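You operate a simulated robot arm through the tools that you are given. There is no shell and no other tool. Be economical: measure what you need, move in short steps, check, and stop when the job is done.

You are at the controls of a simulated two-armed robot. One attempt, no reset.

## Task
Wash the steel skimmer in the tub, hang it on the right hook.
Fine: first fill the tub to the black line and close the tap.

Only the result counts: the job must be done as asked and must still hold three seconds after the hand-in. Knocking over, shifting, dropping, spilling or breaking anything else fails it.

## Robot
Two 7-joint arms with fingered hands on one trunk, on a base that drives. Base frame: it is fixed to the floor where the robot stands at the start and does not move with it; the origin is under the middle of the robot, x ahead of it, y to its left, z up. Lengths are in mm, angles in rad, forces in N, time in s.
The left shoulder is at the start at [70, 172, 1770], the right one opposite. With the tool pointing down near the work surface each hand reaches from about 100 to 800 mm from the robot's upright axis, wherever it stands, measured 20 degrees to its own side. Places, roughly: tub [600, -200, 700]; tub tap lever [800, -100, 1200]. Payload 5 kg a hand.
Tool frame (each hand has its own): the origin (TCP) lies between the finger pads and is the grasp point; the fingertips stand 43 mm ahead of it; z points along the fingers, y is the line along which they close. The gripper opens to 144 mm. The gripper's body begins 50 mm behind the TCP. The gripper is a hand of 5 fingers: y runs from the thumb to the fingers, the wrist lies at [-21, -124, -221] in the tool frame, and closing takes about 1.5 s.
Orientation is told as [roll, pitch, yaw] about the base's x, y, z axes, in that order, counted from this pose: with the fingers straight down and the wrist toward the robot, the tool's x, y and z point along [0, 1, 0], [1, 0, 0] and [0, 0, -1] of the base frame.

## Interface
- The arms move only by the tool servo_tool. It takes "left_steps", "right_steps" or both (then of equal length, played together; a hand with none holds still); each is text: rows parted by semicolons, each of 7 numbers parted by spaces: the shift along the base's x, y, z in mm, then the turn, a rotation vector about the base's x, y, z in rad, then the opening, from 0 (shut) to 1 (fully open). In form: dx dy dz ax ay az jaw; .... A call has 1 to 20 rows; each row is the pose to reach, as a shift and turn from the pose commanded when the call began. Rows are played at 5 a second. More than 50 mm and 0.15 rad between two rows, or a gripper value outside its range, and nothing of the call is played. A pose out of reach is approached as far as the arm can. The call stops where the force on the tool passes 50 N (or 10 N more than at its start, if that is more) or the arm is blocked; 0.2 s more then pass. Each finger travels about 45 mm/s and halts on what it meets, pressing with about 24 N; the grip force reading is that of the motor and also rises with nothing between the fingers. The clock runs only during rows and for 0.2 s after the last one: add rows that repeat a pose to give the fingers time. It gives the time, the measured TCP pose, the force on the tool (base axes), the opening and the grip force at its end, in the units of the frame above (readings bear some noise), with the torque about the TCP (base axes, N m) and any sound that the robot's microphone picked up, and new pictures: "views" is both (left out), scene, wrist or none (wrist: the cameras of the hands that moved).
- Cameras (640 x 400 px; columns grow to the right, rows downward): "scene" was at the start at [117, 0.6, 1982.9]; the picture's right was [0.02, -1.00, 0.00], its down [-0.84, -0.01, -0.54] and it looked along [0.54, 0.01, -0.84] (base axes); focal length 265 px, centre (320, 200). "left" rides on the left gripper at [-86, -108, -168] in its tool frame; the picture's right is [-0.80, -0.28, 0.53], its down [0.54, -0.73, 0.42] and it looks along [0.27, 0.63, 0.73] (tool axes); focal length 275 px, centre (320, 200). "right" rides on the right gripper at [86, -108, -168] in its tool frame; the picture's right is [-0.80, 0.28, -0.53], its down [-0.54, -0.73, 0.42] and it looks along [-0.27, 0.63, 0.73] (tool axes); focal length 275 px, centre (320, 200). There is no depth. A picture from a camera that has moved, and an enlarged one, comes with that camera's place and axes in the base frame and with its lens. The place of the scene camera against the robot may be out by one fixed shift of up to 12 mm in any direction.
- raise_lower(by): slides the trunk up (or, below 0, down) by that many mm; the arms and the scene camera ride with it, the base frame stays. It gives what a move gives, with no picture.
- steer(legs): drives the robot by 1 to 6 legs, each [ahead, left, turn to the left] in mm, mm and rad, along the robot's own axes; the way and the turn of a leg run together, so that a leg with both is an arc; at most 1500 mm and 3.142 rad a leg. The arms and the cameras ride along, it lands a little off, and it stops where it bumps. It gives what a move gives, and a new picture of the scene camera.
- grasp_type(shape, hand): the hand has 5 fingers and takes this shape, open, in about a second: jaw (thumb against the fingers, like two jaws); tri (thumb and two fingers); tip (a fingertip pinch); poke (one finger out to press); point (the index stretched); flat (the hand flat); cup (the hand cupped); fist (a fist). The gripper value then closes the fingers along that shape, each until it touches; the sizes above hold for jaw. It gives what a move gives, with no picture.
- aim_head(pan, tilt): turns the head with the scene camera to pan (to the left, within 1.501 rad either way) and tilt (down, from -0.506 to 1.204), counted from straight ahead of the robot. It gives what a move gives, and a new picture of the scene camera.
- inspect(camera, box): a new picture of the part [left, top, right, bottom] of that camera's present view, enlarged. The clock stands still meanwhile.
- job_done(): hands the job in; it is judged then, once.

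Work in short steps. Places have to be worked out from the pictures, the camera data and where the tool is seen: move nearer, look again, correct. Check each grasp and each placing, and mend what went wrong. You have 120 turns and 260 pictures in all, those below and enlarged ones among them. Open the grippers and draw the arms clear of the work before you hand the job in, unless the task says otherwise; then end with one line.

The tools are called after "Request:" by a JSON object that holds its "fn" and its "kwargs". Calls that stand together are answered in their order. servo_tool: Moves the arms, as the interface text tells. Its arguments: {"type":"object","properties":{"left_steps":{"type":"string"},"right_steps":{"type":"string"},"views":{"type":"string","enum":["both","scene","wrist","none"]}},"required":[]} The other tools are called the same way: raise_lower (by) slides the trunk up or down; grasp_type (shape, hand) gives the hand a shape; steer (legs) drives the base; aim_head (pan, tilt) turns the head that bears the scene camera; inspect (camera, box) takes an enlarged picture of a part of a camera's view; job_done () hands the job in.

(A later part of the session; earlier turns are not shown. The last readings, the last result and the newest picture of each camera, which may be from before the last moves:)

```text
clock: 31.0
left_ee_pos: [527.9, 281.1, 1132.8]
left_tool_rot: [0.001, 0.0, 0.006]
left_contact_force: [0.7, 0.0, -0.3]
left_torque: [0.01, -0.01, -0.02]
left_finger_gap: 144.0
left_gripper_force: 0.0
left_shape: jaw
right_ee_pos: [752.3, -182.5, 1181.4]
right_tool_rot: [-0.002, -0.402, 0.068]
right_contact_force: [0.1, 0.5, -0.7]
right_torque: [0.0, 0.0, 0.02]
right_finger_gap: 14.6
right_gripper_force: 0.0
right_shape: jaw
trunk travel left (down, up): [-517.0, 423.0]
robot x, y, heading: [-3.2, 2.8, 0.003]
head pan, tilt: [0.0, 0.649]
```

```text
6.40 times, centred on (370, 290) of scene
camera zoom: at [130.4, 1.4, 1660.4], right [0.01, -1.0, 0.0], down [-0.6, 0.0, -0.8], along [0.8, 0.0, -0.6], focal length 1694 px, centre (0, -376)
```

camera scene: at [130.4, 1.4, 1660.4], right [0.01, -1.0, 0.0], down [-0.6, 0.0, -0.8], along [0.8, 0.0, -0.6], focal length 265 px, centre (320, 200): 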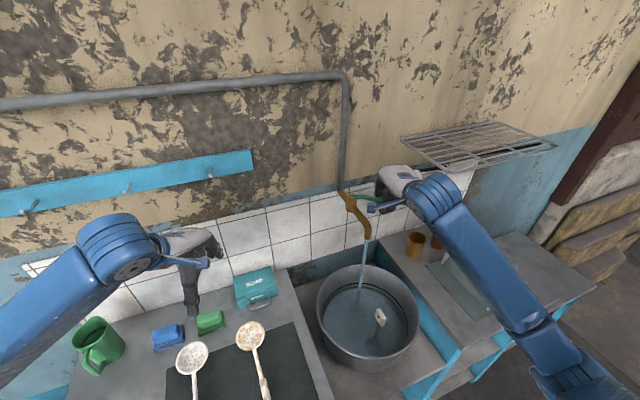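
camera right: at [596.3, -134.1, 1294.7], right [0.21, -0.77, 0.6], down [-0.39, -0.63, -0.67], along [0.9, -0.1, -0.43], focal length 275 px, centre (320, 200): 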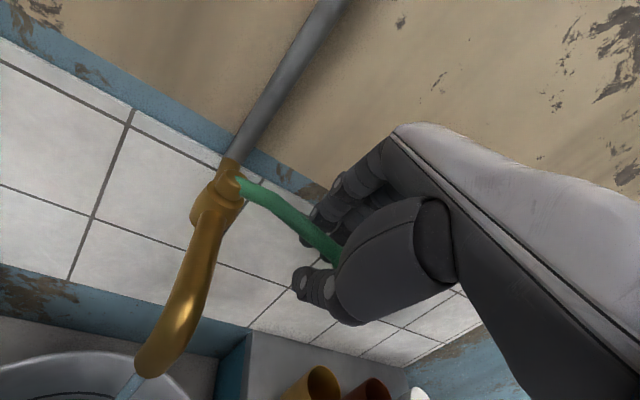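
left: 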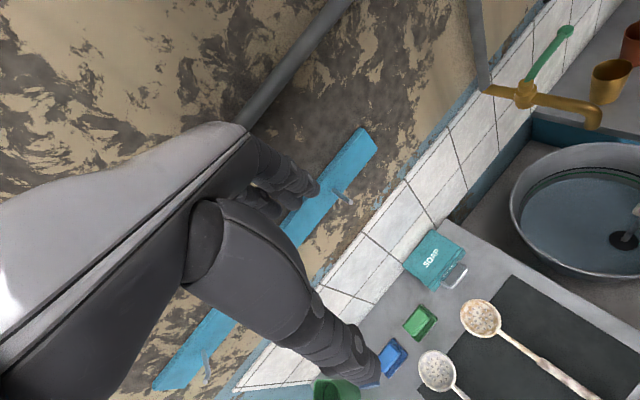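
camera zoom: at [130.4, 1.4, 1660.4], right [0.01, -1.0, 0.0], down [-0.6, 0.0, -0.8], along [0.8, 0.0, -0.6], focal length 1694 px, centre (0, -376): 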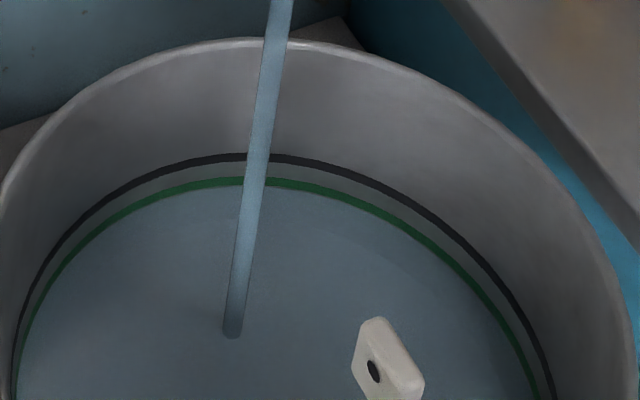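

The surface has just reached the green line's lower edge, so about 28 px remain in this zoom. I wait another 4 s.

Request:
{"fn": "servo_tool", "kwargs": {"right_steps": "0 0 0 0 0 0 0.1;0 0 0 0 0 0 0.1;0 0 0 0 0 0 0.1;0 0 0 0 0 0 0.1;0 0 0 0 0 0 0.1;0 0 0 0 0 0 0.1;0 0 0 0 0 0 0.1;0 0 0 0 0 0 0.1;0 0 0 0 0 0 0.1;0 0 0 0 0 0 0.1;0 0 0 0 0 0 0.1;0 0 0 0 0 0 0.1;0 0 0 0 0 0 0.1;0 0 0 0 0 0 0.1;0 0 0 0 0 0 0.1;0 0 0 0 0 0 0.1;0 0 0 0 0 0 0.1;0 0 0 0 0 0 0.1;0 0 0 0 0 0 0.1;0 0 0 0 0 0 0.1", "views": "none"}}

Request:
{"fn": "inspect", "kwargs": {"camera": "scene", "box": [320, 260, 420, 320]}}

```text
clock: 35.2
left_ee_pos: [527.6, 281.6, 1132.0]
left_tool_rot: [0.0, 0.001, 0.008]
left_contact_force: [-0.2, 0.7, 0.3]
left_torque: [0.03, 0.01, -0.01]
left_finger_gap: 143.8
left_gripper_force: 0.0
left_shape: jaw
right_ee_pos: [751.0, -181.5, 1180.7]
right_tool_rot: [-0.001, -0.402, 0.068]
right_contact_force: [0.5, 0.0, -0.3]
right_torque: [-0.04, 0.01, 0.01]
right_finger_gap: 14.6
right_gripper_force: 0.0
right_shape: jaw
trunk travel left (down, up): [-517.0, 423.0]
robot x, y, heading: [-4.6, 1.8, 0.01]
head pan, tilt: [0.0, 0.649]
```

```text
6.40 times, centred on (370, 290) of scene
camera zoom: at [130.4, 1.4, 1660.4], right [0.01, -1.0, 0.0], down [-0.6, 0.0, -0.8], along [0.8, 0.0, -0.6], focal length 1694 px, centre (0, -376)
```

zoom: 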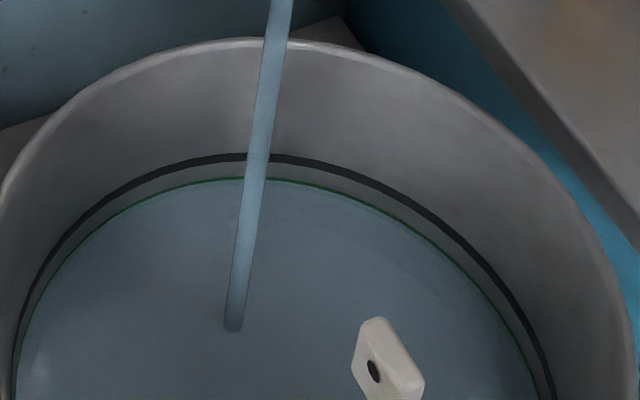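

About 7 px per 4 s and 22 px left; I wait two more 4 s spells with a check.

Request:
{"fn": "servo_tool", "kwargs": {"right_steps": "0 0 0 0 0 0 0.1;0 0 0 0 0 0 0.1;0 0 0 0 0 0 0.1;0 0 0 0 0 0 0.1;0 0 0 0 0 0 0.1;0 0 0 0 0 0 0.1;0 0 0 0 0 0 0.1;0 0 0 0 0 0 0.1;0 0 0 0 0 0 0.1;0 0 0 0 0 0 0.1;0 0 0 0 0 0 0.1;0 0 0 0 0 0 0.1;0 0 0 0 0 0 0.1;0 0 0 0 0 0 0.1;0 0 0 0 0 0 0.1;0 0 0 0 0 0 0.1;0 0 0 0 0 0 0.1;0 0 0 0 0 0 0.1;0 0 0 0 0 0 0.1;0 0 0 0 0 0 0.1", "views": "none"}}

Request:
{"fn": "inspect", "kwargs": {"camera": "scene", "box": [320, 260, 420, 320]}}

```text
clock: 39.4
left_ee_pos: [528.4, 281.2, 1132.3]
left_tool_rot: [0.0, 0.0, 0.007]
left_contact_force: [0.2, 0.3, -0.5]
left_torque: [0.05, -0.01, 0.03]
left_finger_gap: 143.8
left_gripper_force: 0.0
left_shape: jaw
right_ee_pos: [752.3, -182.8, 1182.1]
right_tool_rot: [-0.002, -0.401, 0.068]
right_contact_force: [-0.1, 0.0, -0.5]
right_torque: [-0.01, 0.02, 0.02]
right_finger_gap: 14.7
right_gripper_force: 0.1
right_shape: jaw
trunk travel left (down, up): [-517.0, 423.0]
robot x, y, heading: [-2.6, -2.4, 0.008]
head pan, tilt: [0.0, 0.649]
```

```text
6.40 times, centred on (370, 290) of scene
camera zoom: at [130.4, 1.4, 1660.4], right [0.01, -1.0, 0.0], down [-0.6, 0.0, -0.8], along [0.8, 0.0, -0.6], focal length 1694 px, centre (0, -376)
```

zoom: 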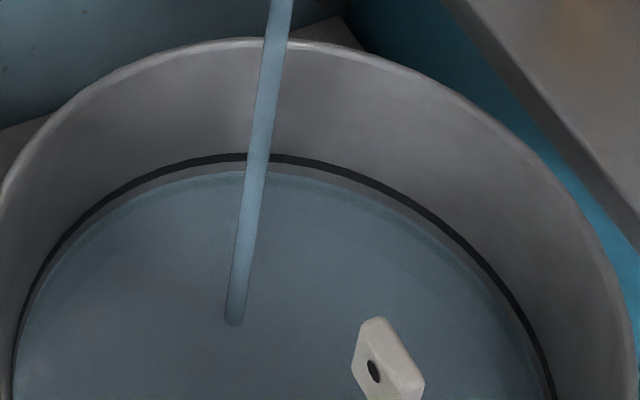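

The edge is at about 171 and the black line spans 154–162. I wait 4 s more.

Request:
{"fn": "servo_tool", "kwargs": {"right_steps": "0 0 0 0 0 0 0.1;0 0 0 0 0 0 0.1;0 0 0 0 0 0 0.1;0 0 0 0 0 0 0.1;0 0 0 0 0 0 0.1;0 0 0 0 0 0 0.1;0 0 0 0 0 0 0.1;0 0 0 0 0 0 0.1;0 0 0 0 0 0 0.1;0 0 0 0 0 0 0.1;0 0 0 0 0 0 0.1;0 0 0 0 0 0 0.1;0 0 0 0 0 0 0.1;0 0 0 0 0 0 0.1;0 0 0 0 0 0 0.1;0 0 0 0 0 0 0.1;0 0 0 0 0 0 0.1", "views": "none"}}

Request:
{"fn": "inspect", "kwargs": {"camera": "scene", "box": [320, 260, 420, 320]}}

```text
clock: 43.0
left_ee_pos: [528.2, 281.4, 1132.6]
left_tool_rot: [0.001, 0.0, 0.007]
left_contact_force: [0.8, 0.1, 0.0]
left_torque: [0.04, 0.0, 0.01]
left_finger_gap: 143.7
left_gripper_force: 0.1
left_shape: jaw
right_ee_pos: [751.5, -182.3, 1182.6]
right_tool_rot: [-0.004, -0.401, 0.07]
right_contact_force: [-0.4, -0.3, 0.2]
right_torque: [-0.02, 0.0, -0.01]
right_finger_gap: 14.3
right_gripper_force: 0.0
right_shape: jaw
trunk travel left (down, up): [-517.0, 423.0]
robot x, y, heading: [-2.9, -3.0, 0.006]
head pan, tilt: [0.0, 0.649]
```

```text
6.40 times, centred on (370, 290) of scene
camera zoom: at [130.4, 1.4, 1660.4], right [0.01, -1.0, 0.0], down [-0.6, 0.0, -0.8], along [0.8, 0.0, -0.6], focal length 1694 px, centre (0, -376)
```

zoom: 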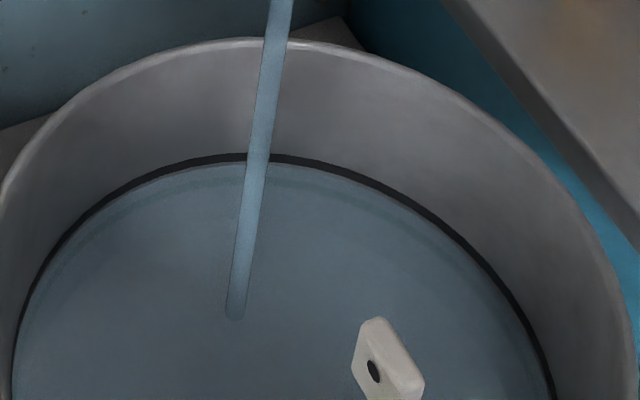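

The surface is at the black line's lower edge. I give it about 1.6 s more, then swing the lever back shut along the arc.

Request:
{"fn": "servo_tool", "kwargs": {"right_steps": "0 0 0 0 0 0 0.1;0 0 0 0 0 0 0.1;0 0 0 0 0 0 0.1;0 0 0 0 0 0 0.1;0 0 0 0 0 0 0.1;0 0 0 0 0 0 0.1;0 0 0 0 0 0 0.1;12 -3 0 0 0 0.07 0.1;23 -5 0 0 0 0.13 0.1;35 -5 0 0 0 0.2 0.1;47 -4 0 0 0 0.26 0.1;57 -1 0 0 0 0.33 0.1;66 2 0 0 0 0.39 0.1;71 4 0 0 0 0.39 0.1;71 4 0 0 0 0.39 0.1", "views": "scene"}}

Request:
{"fn": "inspect", "kwargs": {"camera": "scene", "box": [320, 260, 420, 320]}}

Request:
{"fn": "inspect", "kwargs": {"camera": "scene", "box": [320, 140, 440, 260]}}

```text
clock: 46.2
left_ee_pos: [527.9, 282.3, 1132.8]
left_tool_rot: [0.0, 0.001, 0.007]
left_contact_force: [0.3, -0.2, -0.9]
left_torque: [0.01, -0.01, -0.01]
left_finger_gap: 143.7
left_gripper_force: 0.0
left_shape: jaw
right_ee_pos: [823.4, -179.1, 1181.5]
right_tool_rot: [-0.001, -0.401, 0.458]
right_contact_force: [-0.5, -1.6, -0.7]
right_torque: [0.02, 0.01, 0.04]
right_finger_gap: 14.7
right_gripper_force: 0.1
right_shape: jaw
trunk travel left (down, up): [-517.0, 423.0]
robot x, y, heading: [-2.4, -0.5, 0.007]
head pan, tilt: [0.0, 0.649]
camera scene: at [130.4, 1.1, 1660.4], right [0.01, -1.0, 0.0], down [-0.6, 0.0, -0.8], along [0.8, 0.01, -0.6], focal length 265 px, centre (320, 200)
```

scene: 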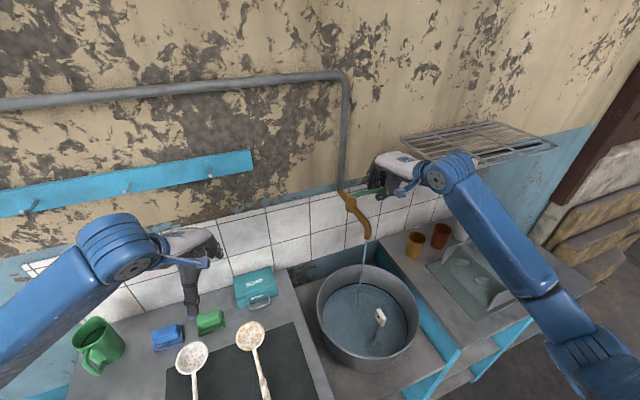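

```text
6.40 times, centred on (370, 290) of scene
camera zoom: at [130.4, 1.1, 1660.4], right [0.01, -1.0, 0.0], down [-0.6, 0.0, -0.8], along [0.8, 0.01, -0.6], focal length 1694 px, centre (0, -376)
```

zoom: 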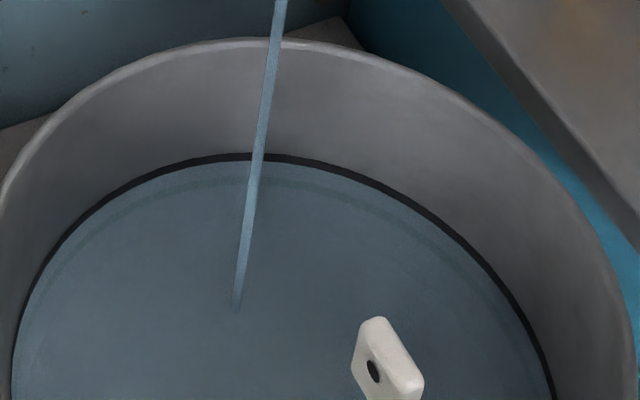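

```text
3.33 times, centred on (380, 200) of scene
camera zoom: at [130.4, 1.1, 1660.4], right [0.01, -1.0, 0.0], down [-0.6, 0.0, -0.8], along [0.8, 0.01, -0.6], focal length 882 px, centre (120, 200)
```

zoom: 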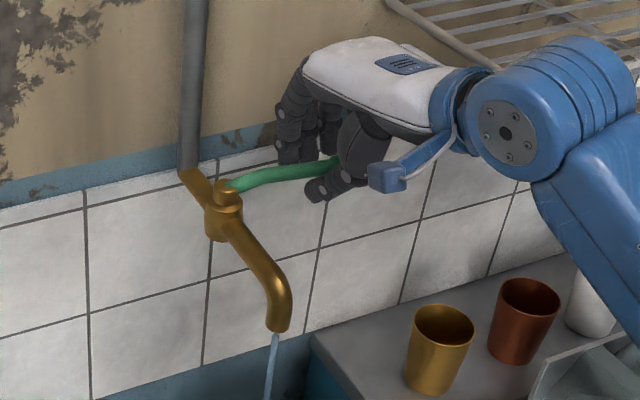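

Level is right, but a thin stream still runs; the lever needs a further push towards the wall because of finger slack.

Request:
{"fn": "servo_tool", "kwargs": {"right_steps": "12 5 0 0 0 0.07 0.05;22 11 0 0 0 0.14 0.05;28 15 0 0 0 0.14 0.05", "views": "scene"}}

Request:
{"fn": "inspect", "kwargs": {"camera": "scene", "box": [320, 140, 440, 260]}}

```text
clock: 47.0
left_ee_pos: [525.5, 279.0, 1134.2]
left_tool_rot: [0.003, -0.002, 0.006]
left_contact_force: [0.1, 0.2, 0.5]
left_torque: [0.01, 0.03, -0.04]
left_finger_gap: 143.5
left_gripper_force: 0.3
left_shape: jaw
right_ee_pos: [846.4, -168.4, 1185.3]
right_tool_rot: [-0.002, -0.405, 0.596]
right_contact_force: [-26.0, -15.6, 8.9]
right_torque: [-0.38, 0.64, -0.15]
right_finger_gap: 11.2
right_gripper_force: 0.1
right_shape: jaw
trunk travel left (down, up): [-517.0, 423.0]
robot x, y, heading: [-4.6, 0.7, 0.003]
head pan, tilt: [0.0, 0.649]
camera scene: at [124.7, -1.3, 1661.0], right [0.0, -1.0, 0.0], down [-0.6, 0.0, -0.8], along [0.8, 0.0, -0.6], focal length 265 px, centre (320, 200)
```

scene: 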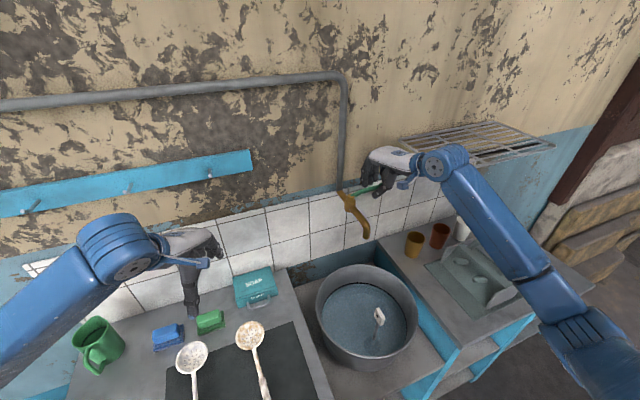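

```text
3.33 times, centred on (380, 200) of scene
camera zoom: at [124.7, -1.3, 1661.0], right [0.0, -1.0, 0.0], down [-0.6, 0.0, -0.8], along [0.8, 0.0, -0.6], focal length 882 px, centre (120, 200)
```

zoom: 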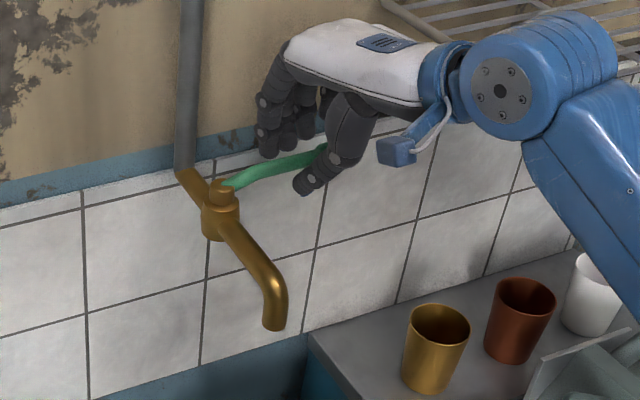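

The stream has stopped. I ease off, open, and withdraw upwards along the fingers.

Request:
{"fn": "servo_tool", "kwargs": {"right_steps": "-14 -7 0 0 0 0 0.1;-14 -7 0 0 0 0 0.3;-14 -7 0 0 0 0 0.45;-14 -7 0 0 0 0 0.45;-28 -17 35 0 0 0 0.45;-42 -27 75 0 0 0 0.45;-60 -30 110 0 0 0 0.45;-105 -25 125 0 0 0 0.45;-150 -20 130 0 0 0 0.45", "views": "scene"}}

Request:
{"fn": "inspect", "kwargs": {"camera": "scene", "box": [320, 140, 440, 260]}}

Request:
{"fn": "inspect", "kwargs": {"camera": "scene", "box": [320, 260, 420, 320]}}

```text
clock: 49.0
left_ee_pos: [525.9, 282.3, 1134.5]
left_tool_rot: [0.001, 0.002, 0.007]
left_contact_force: [-0.5, -0.9, 0.1]
left_torque: [-0.01, -0.06, 0.01]
left_finger_gap: 143.6
left_gripper_force: 0.1
left_shape: jaw
right_ee_pos: [696.7, -182.2, 1313.1]
right_tool_rot: [-0.002, -0.402, 0.598]
right_contact_force: [-0.6, -0.7, -0.7]
right_torque: [-0.03, 0.0, -0.04]
right_finger_gap: 64.8
right_gripper_force: 0.1
right_shape: jaw
trunk travel left (down, up): [-517.0, 423.0]
robot x, y, heading: [-4.3, -1.6, 0.007]
head pan, tilt: [0.0, 0.649]
camera scene: at [127.9, 0.8, 1660.7], right [0.01, -1.0, 0.0], down [-0.6, 0.0, -0.8], along [0.8, 0.01, -0.6], focal length 265 px, centre (320, 200)
```

scene: 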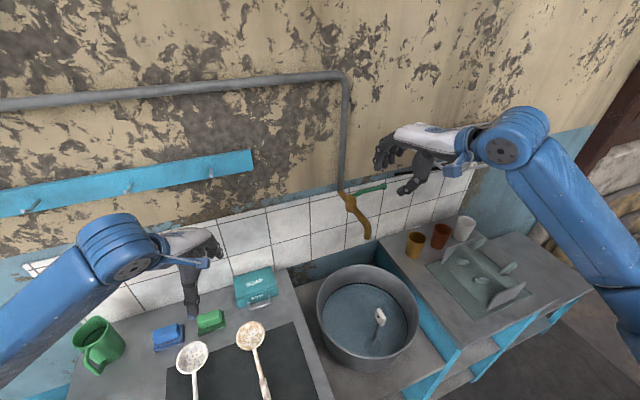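

```text
3.33 times, centred on (380, 200) of scene
camera zoom: at [127.9, 0.8, 1660.7], right [0.01, -1.0, 0.0], down [-0.6, 0.0, -0.8], along [0.8, 0.01, -0.6], focal length 882 px, centre (120, 200)
```

zoom: 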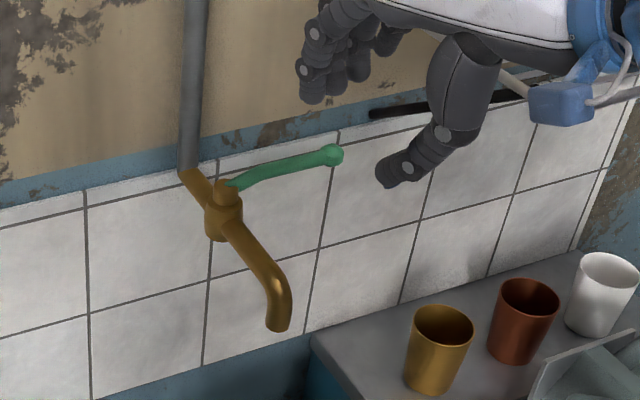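

```text
6.40 times, centred on (370, 290) of scene
camera zoom: at [127.9, 0.8, 1660.7], right [0.01, -1.0, 0.0], down [-0.6, 0.0, -0.8], along [0.8, 0.01, -0.6], focal length 1694 px, centre (0, -376)
```

zoom: 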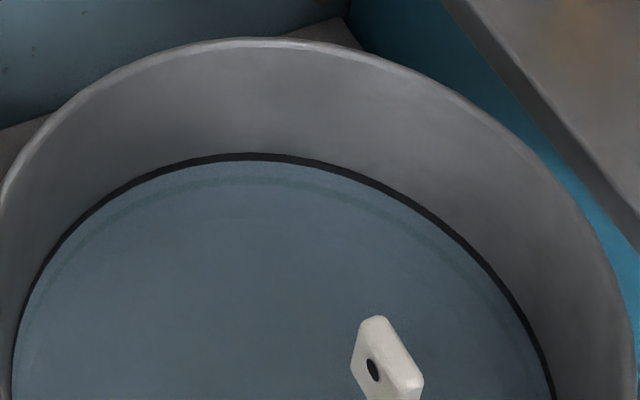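

Tap shut and level on the black line. Now the skimmers: I look through the left wrist camera to tell which is steel.

Request:
{"fn": "inspect", "kwargs": {"camera": "left", "box": [0, 0, 640, 400]}}

Request:
{"fn": "inspect", "kwargs": {"camera": "scene", "box": [160, 300, 300, 400]}}

```text
1.00 times, centred on (320, 200) of left (not enlarged: the box is as wide or as high as the picture)
camera zoom: at [417.9, 196.0, 1301.9], right [-0.28, -0.8, -0.53], down [-0.73, 0.54, -0.42], along [0.63, 0.27, -0.73], focal length 275 px, centre (320, 200)
```

zoom: 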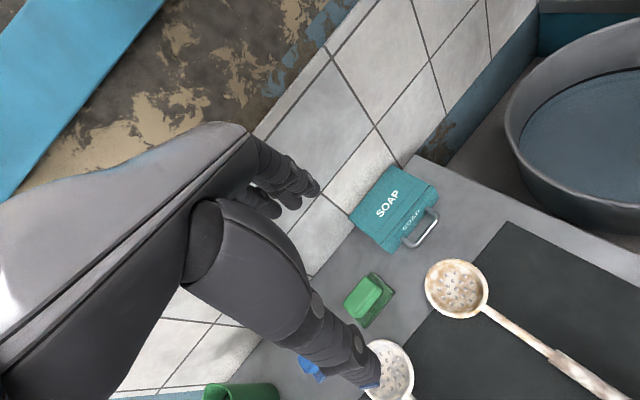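

```text
4.00 times, centred on (230, 350) of scene
camera zoom: at [127.9, 0.8, 1660.7], right [0.01, -1.0, 0.0], down [-0.6, 0.0, -0.8], along [0.8, 0.01, -0.6], focal length 1059 px, centre (680, -400)
```

zoom: 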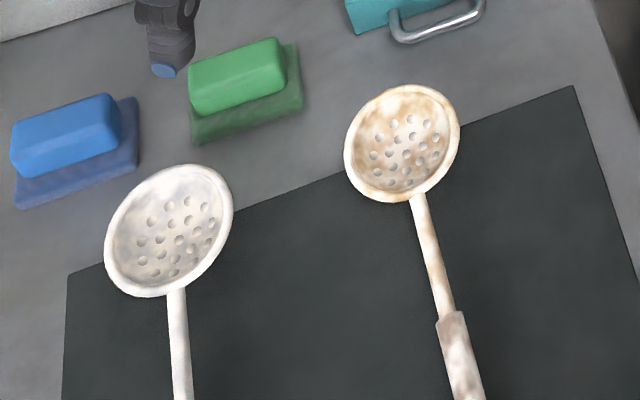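

The left skimmer shows grey metal under its dirt (the right one is brassy), so the left is the steel one. Its ring sits near (236, 266), its bowl near (485, 382) and its grip near (308, 299, 812). I bring the left hand above the grip, yawed so the jaws close across the handle.

Request:
{"fn": "servo_tool", "kwargs": {"left_steps": "-27 2 -18 0 0 -0.14 1;-55 4 -37 0 0 -0.28 1;-82 6 -55 0 0 -0.42 1;-110 8 -75 0 0 -0.56 1;-137 10 -92 0 0 -0.7 0.8;-165 12 -110 0 0 -0.84 0.6;-192 14 -128 0 0 -0.98 0.6;-219 17 -150 0 0 -1.12 0.6;-219 17 -150 0 0 -1.135 0.6", "views": "both"}}

```text
clock: 51.0
left_ee_pos: [312.2, 301.4, 979.8]
left_tool_rot: [-0.002, -0.002, -1.132]
left_contact_force: [-0.2, -0.6, 0.1]
left_torque: [-0.01, 0.02, 0.01]
left_finger_gap: 87.2
left_gripper_force: 0.0
left_shape: jaw
left hand out of reach, approached as far as the arm can: row 1, 2, 3, 4, 5, 6, 7, 8, 9
right_ee_pos: [702.0, -182.3, 1312.1]
right_tool_rot: [-0.002, -0.4, 0.598]
right_contact_force: [0.4, 0.4, -0.4]
right_torque: [0.01, 0.06, 0.01]
right_finger_gap: 64.4
right_gripper_force: 0.0
right_shape: jaw
trunk travel left (down, up): [-517.0, 423.0]
robot x, y, heading: [-3.3, -1.4, 0.003]
head pan, tilt: [0.0, 0.649]
camera scene: at [132.1, 1.1, 1660.3], right [0.01, -1.0, 0.0], down [-0.61, 0.0, -0.8], along [0.8, 0.01, -0.61], focal length 265 px, centre (320, 200)
camera left: at [188.4, 364.3, 1149.0], right [-0.84, -0.08, -0.53], down [0.18, 0.89, -0.43], along [0.51, -0.45, -0.73], focal length 275 px, centre (320, 200)
```

scene: 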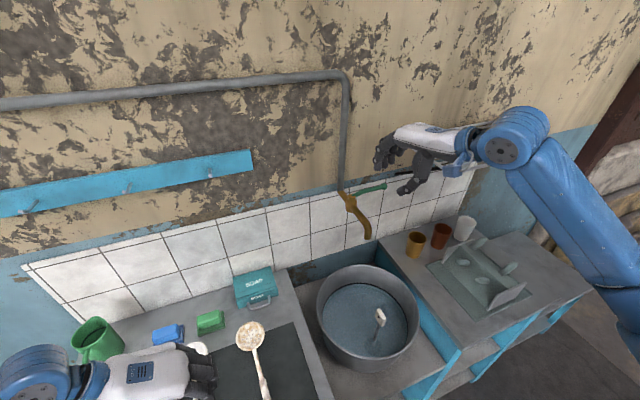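
left: 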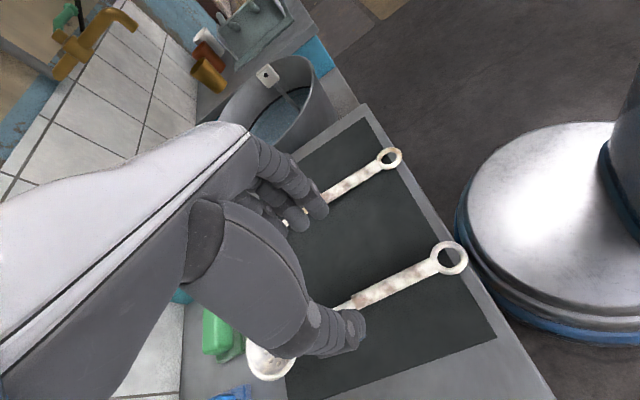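

The hand reaches this pose. The handle runs at 21.7° and the sleeve mid is at (306, 297), so I trim the yaw and lower towards the handle in guarded steps.

Request:
{"fn": "servo_tool", "kwargs": {"left_steps": "-2 -2 -35 0 0 -0.05 0.5;-2 -3 -75 0 0 -0.06 0.5;-2 -3 -105 0 0 -0.06 0.5;-2 -3 -112 0 0 -0.06 0.5", "views": "wrist"}}

```text
clock: 52.0
left_ee_pos: [311.4, 298.8, 867.5]
left_tool_rot: [0.0, -0.001, -1.189]
left_contact_force: [0.1, -0.7, 0.2]
left_torque: [0.02, -0.01, -0.01]
left_finger_gap: 72.2
left_gripper_force: 0.1
left_shape: jaw
right_ee_pos: [699.7, -182.4, 1312.2]
right_tool_rot: [-0.002, -0.402, 0.595]
right_contact_force: [0.1, 1.0, -0.5]
right_torque: [-0.02, 0.01, 0.05]
right_finger_gap: 64.5
right_gripper_force: 0.0
right_shape: jaw
trunk travel left (down, up): [-517.0, 423.0]
robot x, y, heading: [-4.0, 2.4, 0.006]
head pan, tilt: [0.0, 0.649]
camera left: at [189.9, 367.9, 1036.0], right [-0.84, -0.03, -0.53], down [0.23, 0.88, -0.42], along [0.48, -0.48, -0.73], focal length 275 px, centre (320, 200)
```

left: 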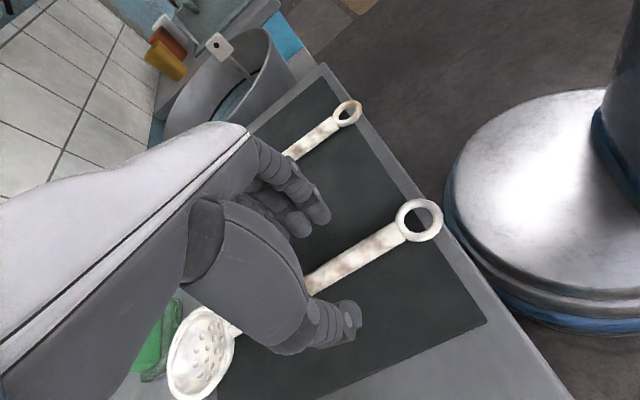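

The handle lies between thumb and fingers. I lower another 17 mm and feel for the table.

Request:
{"fn": "servo_tool", "kwargs": {"left_steps": "0 -1 -6 0 0 0 0.5;0 -1 -12 0 0 0 0.5;0 -1 -17 0 0 0 0.5", "views": "wrist"}}

```text
clock: 52.8
left_ee_pos: [310.5, 298.4, 850.7]
left_tool_rot: [-0.002, 0.003, -1.189]
left_contact_force: [0.0, 0.5, 0.7]
left_torque: [-0.02, 0.01, 0.0]
left_finger_gap: 72.5
left_gripper_force: 0.1
left_shape: jaw
right_ee_pos: [699.4, -180.7, 1312.2]
right_tool_rot: [-0.002, -0.401, 0.596]
right_contact_force: [-0.2, 0.3, 0.6]
right_torque: [-0.03, 0.0, 0.01]
right_finger_gap: 64.6
right_gripper_force: 0.2
right_shape: jaw
trunk travel left (down, up): [-517.0, 423.0]
robot x, y, heading: [-4.9, 0.6, 0.007]
head pan, tilt: [0.0, 0.649]
camera left: at [189.8, 367.3, 1019.6], right [-0.85, -0.03, -0.53], down [0.23, 0.88, -0.42], along [0.48, -0.48, -0.73], focal length 275 px, centre (320, 200)
```

left: 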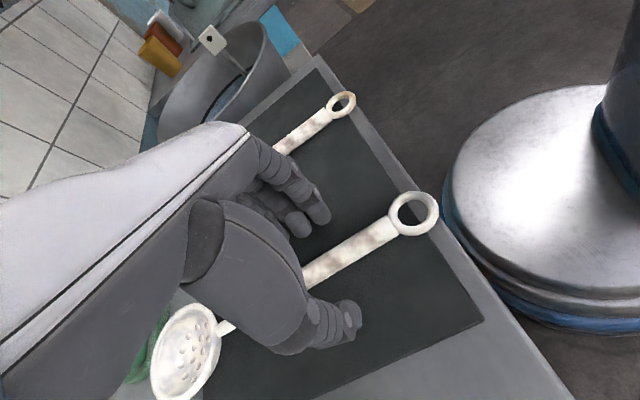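

No contact yet; I lower 7 mm more.

Request:
{"fn": "servo_tool", "kwargs": {"left_steps": "0 0 -3 0 0 0 0.5;0 0 -5 0 0 0 0.5;0 0 -7 0 0 0 0.5", "views": "none"}}

Request:
{"fn": "inspect", "kwargs": {"camera": "left", "box": [220, 140, 460, 380]}}

```text
clock: 53.8
left_ee_pos: [312.3, 295.1, 848.1]
left_tool_rot: [0.004, -0.007, -1.19]
left_contact_force: [-3.1, 0.6, 32.7]
left_torque: [1.26, 0.87, -0.06]
left_finger_gap: 72.9
left_gripper_force: 0.1
left_shape: jaw
right_ee_pos: [699.1, -181.8, 1312.4]
right_tool_rot: [-0.002, -0.401, 0.597]
right_contact_force: [-0.1, 0.3, -0.5]
right_torque: [-0.01, 0.04, -0.02]
right_finger_gap: 64.3
right_gripper_force: 0.1
right_shape: jaw
trunk travel left (down, up): [-517.0, 423.0]
robot x, y, heading: [-3.2, 3.9, 0.008]
head pan, tilt: [0.0, 0.649]
stopped in row 3 (left hand): the force on the tool passed its limit at 52 N (the readings are from after the stop); the commanded pose is now the measured one
```

```text
1.67 times, centred on (340, 260) of left
camera zoom: at [190.3, 365.5, 1016.1], right [-0.84, -0.04, -0.54], down [0.24, 0.87, -0.43], along [0.49, -0.49, -0.73], focal length 459 px, centre (287, 100)
```

zoom: 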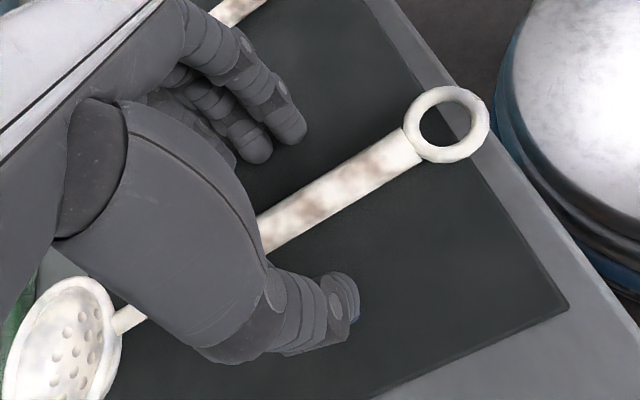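

The fingertips touch the mat at TCP 848. I rise 2 mm and close on the handle.

Request:
{"fn": "servo_tool", "kwargs": {"left_steps": "0 0 2 0 0 0 0.4;0 0 2 0 0 0 0.2;0 0 2 0 0 0 0.1;0 0 2 0 0 0 0;0 0 2 0 0 0 0;0 0 2 0 0 0 0;0 0 2 0 0 0 0;0 0 2 0 0 0 0", "views": "wrist"}}

```text
clock: 55.6
left_ee_pos: [311.2, 296.3, 848.1]
left_tool_rot: [0.003, -0.002, -1.188]
left_contact_force: [-2.4, 2.1, 7.0]
left_torque: [0.02, 0.11, 0.03]
left_finger_gap: 29.1
left_gripper_force: 24.0
left_shape: jaw
right_ee_pos: [698.9, -182.2, 1312.3]
right_tool_rot: [-0.002, -0.402, 0.597]
right_contact_force: [-0.1, 0.1, -0.1]
right_torque: [0.0, 0.01, -0.02]
right_finger_gap: 64.7
right_gripper_force: 0.0
right_shape: jaw
trunk travel left (down, up): [-517.0, 423.0]
robot x, y, heading: [-3.3, -0.1, 0.004]
head pan, tilt: [0.0, 0.649]
camera left: at [190.0, 366.3, 1016.6], right [-0.84, -0.03, -0.54], down [0.23, 0.87, -0.42], along [0.49, -0.48, -0.73], focal length 275 px, centre (320, 200)
```

left: 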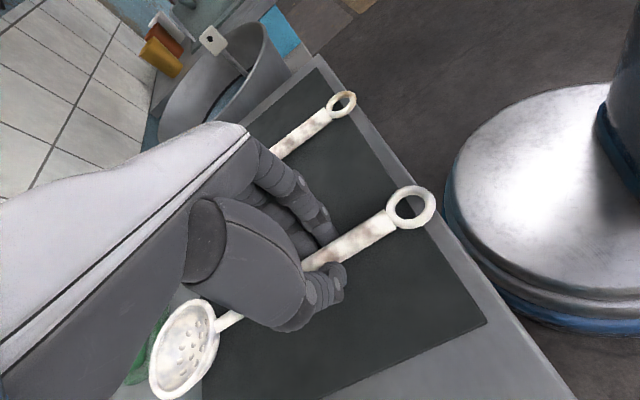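

The grip holds something 29 mm wide at 24 N. I lift and check that the skimmer comes up level.

Request:
{"fn": "servo_tool", "kwargs": {"left_steps": "0 0 15 0 0 0 0;0 0 40 0 0 0 0;0 0 80 0 0 0 0;0 0 120 0 0 0 0;0 0 160 0 0 0 0;0 0 160 0 0 0 0", "views": "both"}}

```text
clock: 57.0
left_ee_pos: [320.1, 303.8, 1000.5]
left_tool_rot: [0.003, -0.006, -1.19]
left_contact_force: [-0.6, -0.2, 0.1]
left_torque: [-0.03, 0.06, 0.01]
left_finger_gap: 26.6
left_gripper_force: 24.0
left_shape: jaw
left hand out of reach, approached as far as the arm can: row 5, 6
right_ee_pos: [699.1, -180.0, 1312.1]
right_tool_rot: [-0.005, -0.4, 0.596]
right_contact_force: [0.6, 0.5, -0.1]
right_torque: [0.0, 0.02, 0.01]
right_finger_gap: 64.3
right_gripper_force: 0.1
right_shape: jaw
trunk travel left (down, up): [-517.0, 423.0]
robot x, y, heading: [-3.4, 4.0, 0.008]
head pan, tilt: [0.0, 0.649]
camera scene: at [130.2, 2.2, 1660.5], right [0.01, -1.0, 0.0], down [-0.6, 0.0, -0.8], along [0.8, 0.0, -0.6], focal length 265 px, centre (320, 200)
camera left: at [199.9, 373.7, 1168.7], right [-0.84, -0.04, -0.54], down [0.23, 0.87, -0.43], along [0.48, -0.49, -0.73], focal length 275 px, centre (320, 200)
```

scene: 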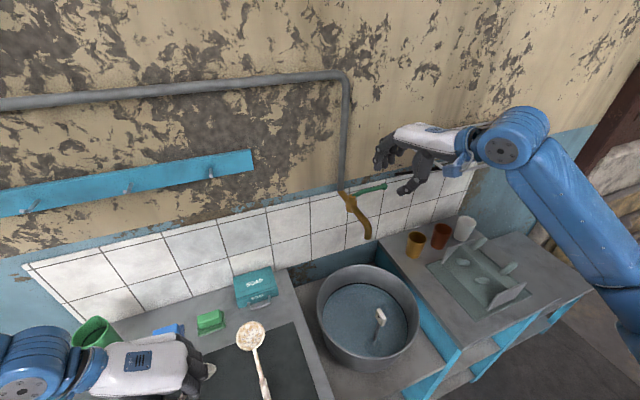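
left: 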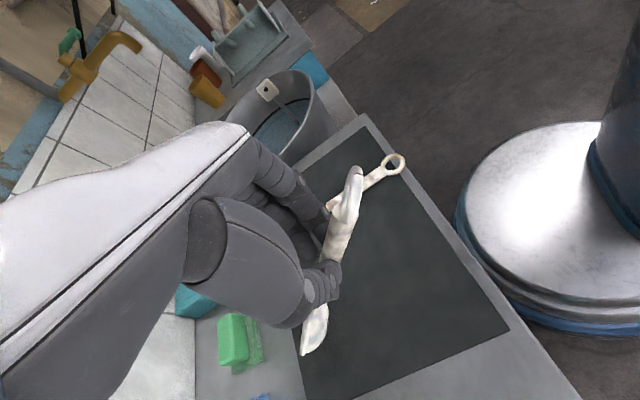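

The skimmer is held but its bowl end has sagged in the grip. I zoom in to see how it sits.

Request:
{"fn": "inspect", "kwargs": {"camera": "left", "box": [240, 130, 440, 380]}}

Request:
{"fn": "aim_head", "kwargs": {"pan": 0.5, "tilt": 0.9}}

```text
1.60 times, centred on (340, 255) of left
camera zoom: at [199.9, 373.7, 1168.7], right [-0.84, -0.04, -0.54], down [0.23, 0.87, -0.43], along [0.48, -0.49, -0.73], focal length 440 px, centre (288, 112)
```

zoom: 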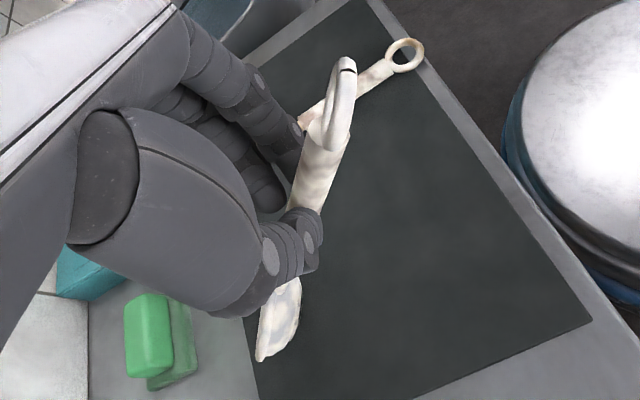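

```text
clock: 57.9
left_ee_pos: [320.5, 301.8, 1000.1]
left_tool_rot: [0.002, -0.005, -1.19]
left_contact_force: [-0.6, -0.1, -0.7]
left_torque: [0.0, 0.1, 0.01]
left_finger_gap: 26.6
left_gripper_force: 24.0
left_shape: jaw
right_ee_pos: [700.2, -182.2, 1312.1]
right_tool_rot: [-0.002, -0.402, 0.596]
right_contact_force: [-0.4, -0.6, 0.6]
right_torque: [-0.03, 0.01, 0.01]
right_finger_gap: 64.5
right_gripper_force: 0.0
right_shape: jaw
trunk travel left (down, up): [-517.0, 423.0]
robot x, y, heading: [-0.8, 0.5, 0.009]
head pan, tilt: [0.499, 0.901]
camera scene: at [109.7, 37.1, 1640.0], right [0.48, -0.88, 0.0], down [-0.69, -0.38, -0.62], along [0.54, 0.3, -0.78], focal length 265 px, centre (320, 200)
```

scene: 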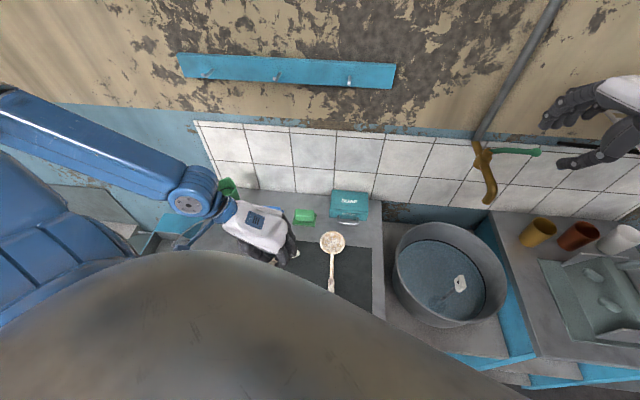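

The skimmer has pivoted about 47° bowl-down about the pinch line, but is still in the hand's x–z plane, which suits dipping and hanging. I raise the trunk for clearance and retract the right hand.

Request:
{"fn": "raise_lower", "kwargs": {"by": 200}}

Request:
{"fn": "servo_tool", "kwargs": {"right_steps": "-40 -10 0 0 0 0 0.4;-80 -20 0 0 0 0 0.4;-120 -35 0 0 0 0 0.4;-160 -50 0 0 0 0 0.4;-200 -70 0 0 0 0 0.4;-240 -90 0 0 0 0 0.4", "left_steps": "10 0 0 0 0 0.14 0;20 -10 0 0 0 0.28 0;30 -20 0 0 0 0.42 0;45 -30 0 0 0 0.56 0;60 -40 0 0 0 0.7 0;75 -50 0 0 0 0.84 0", "views": "wrist"}}

```text
clock: 60.1
left_ee_pos: [320.9, 303.0, 1201.5]
left_tool_rot: [0.001, -0.006, -1.19]
left_contact_force: [0.0, 0.6, -0.6]
left_torque: [-0.02, 0.08, 0.01]
left_finger_gap: 26.3
left_gripper_force: 24.2
left_shape: jaw
right_ee_pos: [699.2, -182.0, 1510.9]
right_tool_rot: [-0.002, -0.402, 0.598]
right_contact_force: [0.3, 0.1, -0.7]
right_torque: [-0.01, -0.02, -0.04]
right_finger_gap: 64.7
right_gripper_force: 0.1
right_shape: jaw
trunk travel left (down, up): [-717.0, 223.0]
robot x, y, heading: [-2.6, -2.0, 0.003]
head pan, tilt: [0.499, 0.901]
```

```text
clock: 61.5
left_ee_pos: [431.9, 265.1, 1173.8]
left_tool_rot: [0.001, -0.003, -0.347]
left_contact_force: [-0.7, 0.2, -0.7]
left_torque: [-0.1, 0.04, 0.0]
left_finger_gap: 26.4
left_gripper_force: 23.7
left_shape: jaw
left hand out of reach, approached as far as the arm can: row 1, 2, 3, 4, 5, 6
right_ee_pos: [515.0, -304.4, 1528.7]
right_tool_rot: [-0.009, -0.409, 0.606]
right_contact_force: [0.9, -0.7, -14.4]
right_torque: [0.54, -0.19, 0.05]
right_finger_gap: 57.7
right_gripper_force: 0.0
right_shape: jaw
right hand out of reach, approached as far as the arm can: row 4, 5, 6
trunk travel left (down, up): [-717.0, 223.0]
robot x, y, heading: [-4.1, 4.1, 0.005]
head pan, tilt: [0.499, 0.901]
camera right: at [328.8, -325.6, 1639.1], right [0.49, -0.63, 0.61], down [-0.1, -0.73, -0.67], along [0.87, 0.27, -0.42], focal length 275 px, centre (320, 200)
camera left: at [299.8, 221.3, 1341.2], right [-0.53, -0.65, -0.54], down [-0.5, 0.76, -0.42], along [0.68, 0.04, -0.73], focal length 275 px, centre (320, 200)
```

right: 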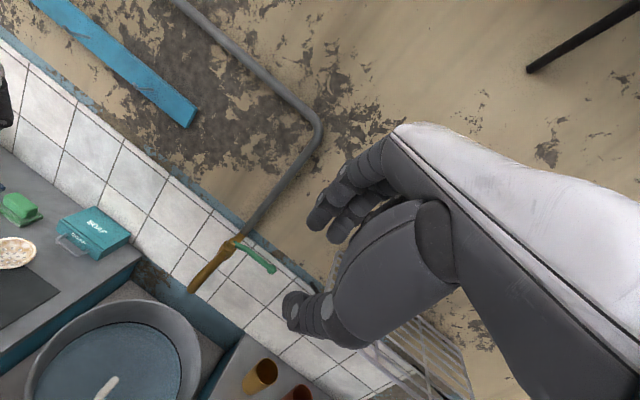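
left: 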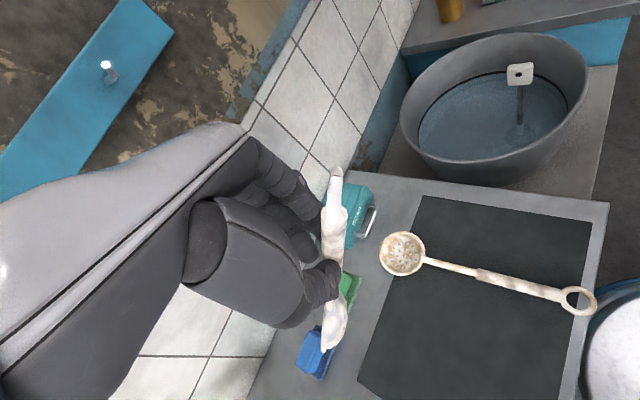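

The right arm seems strained at its inner limit, so I ease it forward a bit while the left continues its yaw towards +1.95.

Request:
{"fn": "servo_tool", "kwargs": {"right_steps": "20 10 -10 0 0 0 0.4;40 20 -20 0 0 0 0.4;50 30 -20 0 0 0 0.4;50 30 -20 0 0 0 0.4;50 30 -20 0 0 0 0.4;50 30 -20 0 0 0 0.4;50 30 -20 0 0 0 0.4;50 30 -20 0 0 0 0.4", "left_steps": "10 0 5 0 0 0.145 0;20 0 10 0 0 0.29 0;25 0 15 0 0 0.435 0;30 0 20 0 0 0.58 0;30 0 25 0 0 0.725 0;30 0 30 0 0 0.87 0;30 0 30 0 0 1.015 0;30 0 30 0 0 1.16 0", "views": "both"}}

```text
clock: 63.5
left_ee_pos: [356.8, 258.9, 1124.3]
left_tool_rot: [0.137, 0.185, 0.884]
left_contact_force: [0.1, 0.7, 0.3]
left_torque: [0.02, -0.06, 0.02]
left_finger_gap: 26.4
left_gripper_force: 23.8
left_shape: jaw
left hand out of reach, approached as far as the arm can: row 1, 2, 3, 4, 5, 6
right_ee_pos: [561.7, -275.6, 1501.2]
right_tool_rot: [-0.001, -0.402, 0.597]
right_contact_force: [1.0, -1.4, 0.0]
right_torque: [0.05, -0.01, 0.04]
right_finger_gap: 57.5
right_gripper_force: 0.0
right_shape: jaw
trunk travel left (down, up): [-717.0, 223.0]
robot x, y, heading: [-5.0, 2.6, 0.006]
head pan, tilt: [0.499, 0.901]
stopped in row 8 (left hand): the arm was blocked; the commanded pose is now the measured one
camera scene: at [111.0, 35.5, 1839.9], right [0.48, -0.88, 0.0], down [-0.69, -0.38, -0.62], along [0.54, 0.3, -0.78], focal length 265 px, centre (320, 200)
camera right: at [376.8, -296.9, 1614.3], right [0.49, -0.63, 0.6], down [-0.11, -0.73, -0.67], along [0.86, 0.26, -0.43], focal length 275 px, centre (320, 200)
camera left: at [391.0, 130.5, 1297.2], right [0.3, -0.76, -0.58], down [-0.95, -0.22, -0.2], along [0.03, 0.61, -0.79], focal length 275 px, centre (320, 200)
```

scene: 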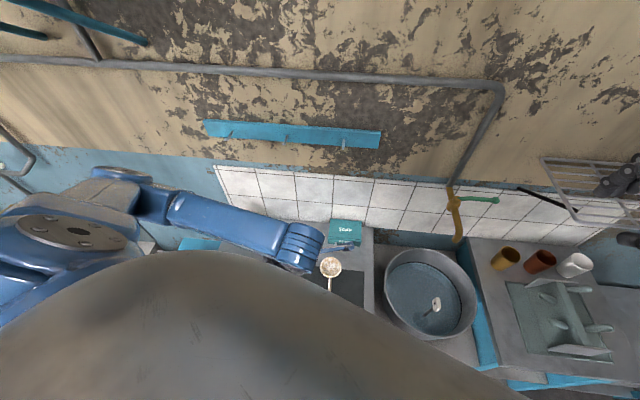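
right: 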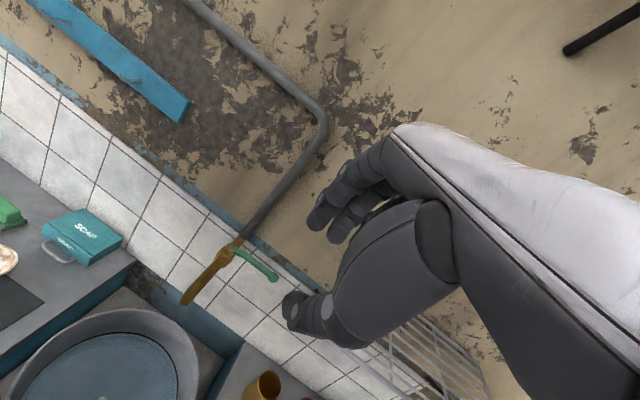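
left: 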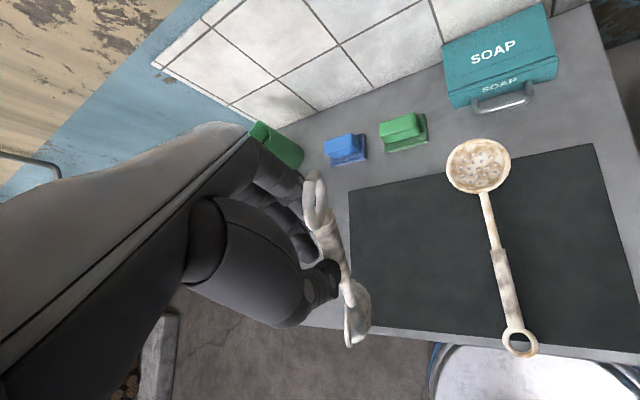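

The left arm is cramped this close to the body. I back off and turn the robot to face the wall squarely (about 0.38 rad) so the hand can work further out.

Request:
{"fn": "steer", "kwargs": {"legs": [[-200, 0, 0], [0, 0, 0.38]]}}

Request:
{"fn": "aim_head", "kwargs": {"pan": 0.1, "tilt": 0.65}}

```text
clock: 66.2
left_ee_pos: [38.1, 372.4, 1125.2]
left_tool_rot: [0.138, 0.183, 1.258]
left_contact_force: [1.1, -0.2, -0.9]
left_torque: [0.01, -0.07, 0.02]
left_finger_gap: 26.4
left_gripper_force: 24.1
left_shape: jaw
right_ee_pos: [425.1, -50.1, 1502.9]
right_tool_rot: [-0.001, -0.4, 0.974]
right_contact_force: [-0.4, -0.8, -0.7]
right_torque: [0.02, 0.0, 0.02]
right_finger_gap: 57.7
right_gripper_force: 0.0
right_shape: jaw
trunk travel left (down, up): [-717.0, 223.0]
robot x, y, heading: [-200.5, 1.7, 0.385]
head pan, tilt: [0.499, 0.901]
camera scene: at [-109.3, 75.3, 1840.0], right [0.77, -0.64, 0.0], down [-0.5, -0.6, -0.62], along [0.39, 0.48, -0.78], focal length 265 px, centre (320, 200)
```

scene: 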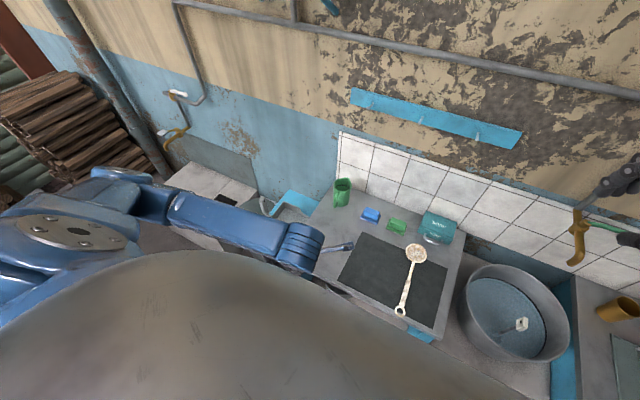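

```text
clock: 67.1
left_ee_pos: [39.1, 372.2, 1125.0]
left_tool_rot: [0.136, 0.187, 1.26]
left_contact_force: [0.0, 0.3, -1.7]
left_torque: [0.0, -0.09, -0.02]
left_finger_gap: 26.2
left_gripper_force: 23.8
left_shape: jaw
right_ee_pos: [425.2, -49.6, 1502.5]
right_tool_rot: [-0.002, -0.401, 0.974]
right_contact_force: [0.2, 0.6, -1.3]
right_torque: [0.03, -0.01, 0.02]
right_finger_gap: 57.8
right_gripper_force: 0.1
right_shape: jaw
trunk travel left (down, up): [-717.0, 223.0]
robot x, y, heading: [-199.4, 1.8, 0.382]
head pan, tilt: [0.099, 0.649]
camera scene: at [-80.4, 59.0, 1860.3], right [0.47, -0.89, 0.0], down [-0.54, -0.28, -0.8], along [0.7, 0.37, -0.61], focal length 265 px, centre (320, 200)
```

scene: 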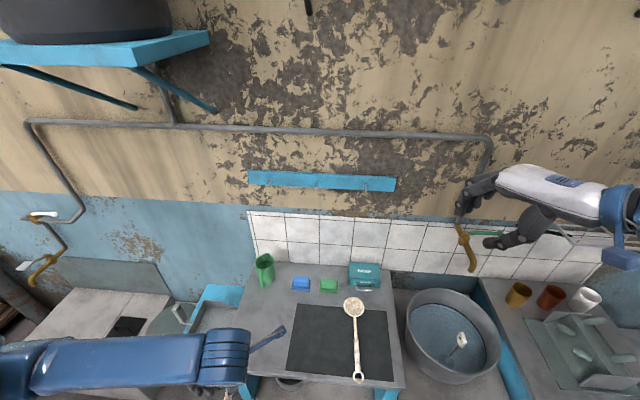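

Now I extend the left hand ahead about 200 mm and continue the yaw to about 1.95.

Request:
{"fn": "servo_tool", "kwargs": {"left_steps": "40 15 10 0 0 0 0;80 30 20 0 0 0 0;120 45 40 0 0 0 0;160 60 60 0 0 0 0;190 75 80 0 0 0.1 0;200 80 80 0 0 0.22 0;200 80 80 0 0 0.35 0;200 80 80 0 0 0.48 0;200 80 80 0 0 0.6 0;200 80 80 0 0 0.7 0", "views": "both"}}

```text
clock: 69.3
left_ee_pos: [237.2, 453.2, 1205.0]
left_tool_rot: [0.139, 0.187, 1.964]
left_contact_force: [-0.8, 0.5, -0.8]
left_torque: [0.05, -0.06, 0.0]
left_finger_gap: 26.1
left_gripper_force: 23.9
left_shape: jaw
right_ee_pos: [424.7, -47.7, 1502.2]
right_tool_rot: [0.0, -0.401, 0.976]
right_contact_force: [0.1, -0.6, 0.4]
right_torque: [0.01, 0.01, 0.02]
right_finger_gap: 57.8
right_gripper_force: 0.1
right_shape: jaw
trunk travel left (down, up): [-717.0, 223.0]
robot x, y, heading: [-201.0, 1.0, 0.384]
head pan, tilt: [0.099, 0.649]
camera scene: at [-80.9, 58.7, 1860.4], right [0.46, -0.89, 0.0], down [-0.54, -0.28, -0.8], along [0.71, 0.37, -0.6], focal length 265 px, centre (320, 200)
camera left: at [367.5, 423.1, 1377.3], right [0.81, -0.09, -0.57], down [-0.25, -0.95, -0.2], along [-0.52, 0.31, -0.79], focal length 275 px, centre (320, 200)
```

scene: 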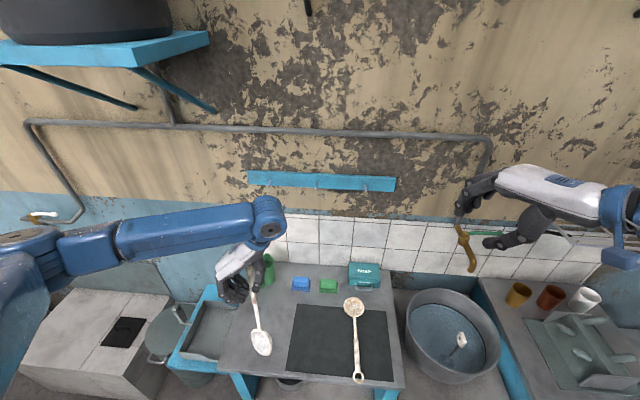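
left: 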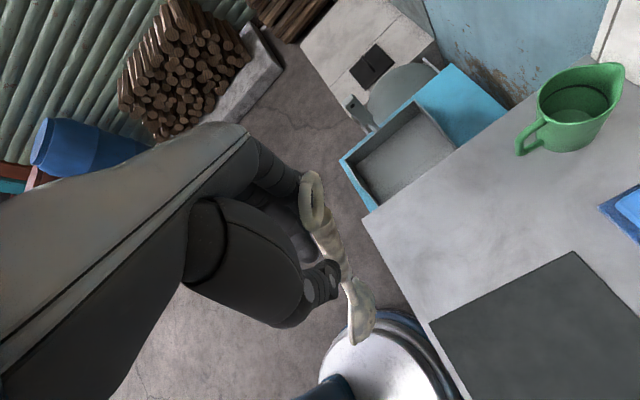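

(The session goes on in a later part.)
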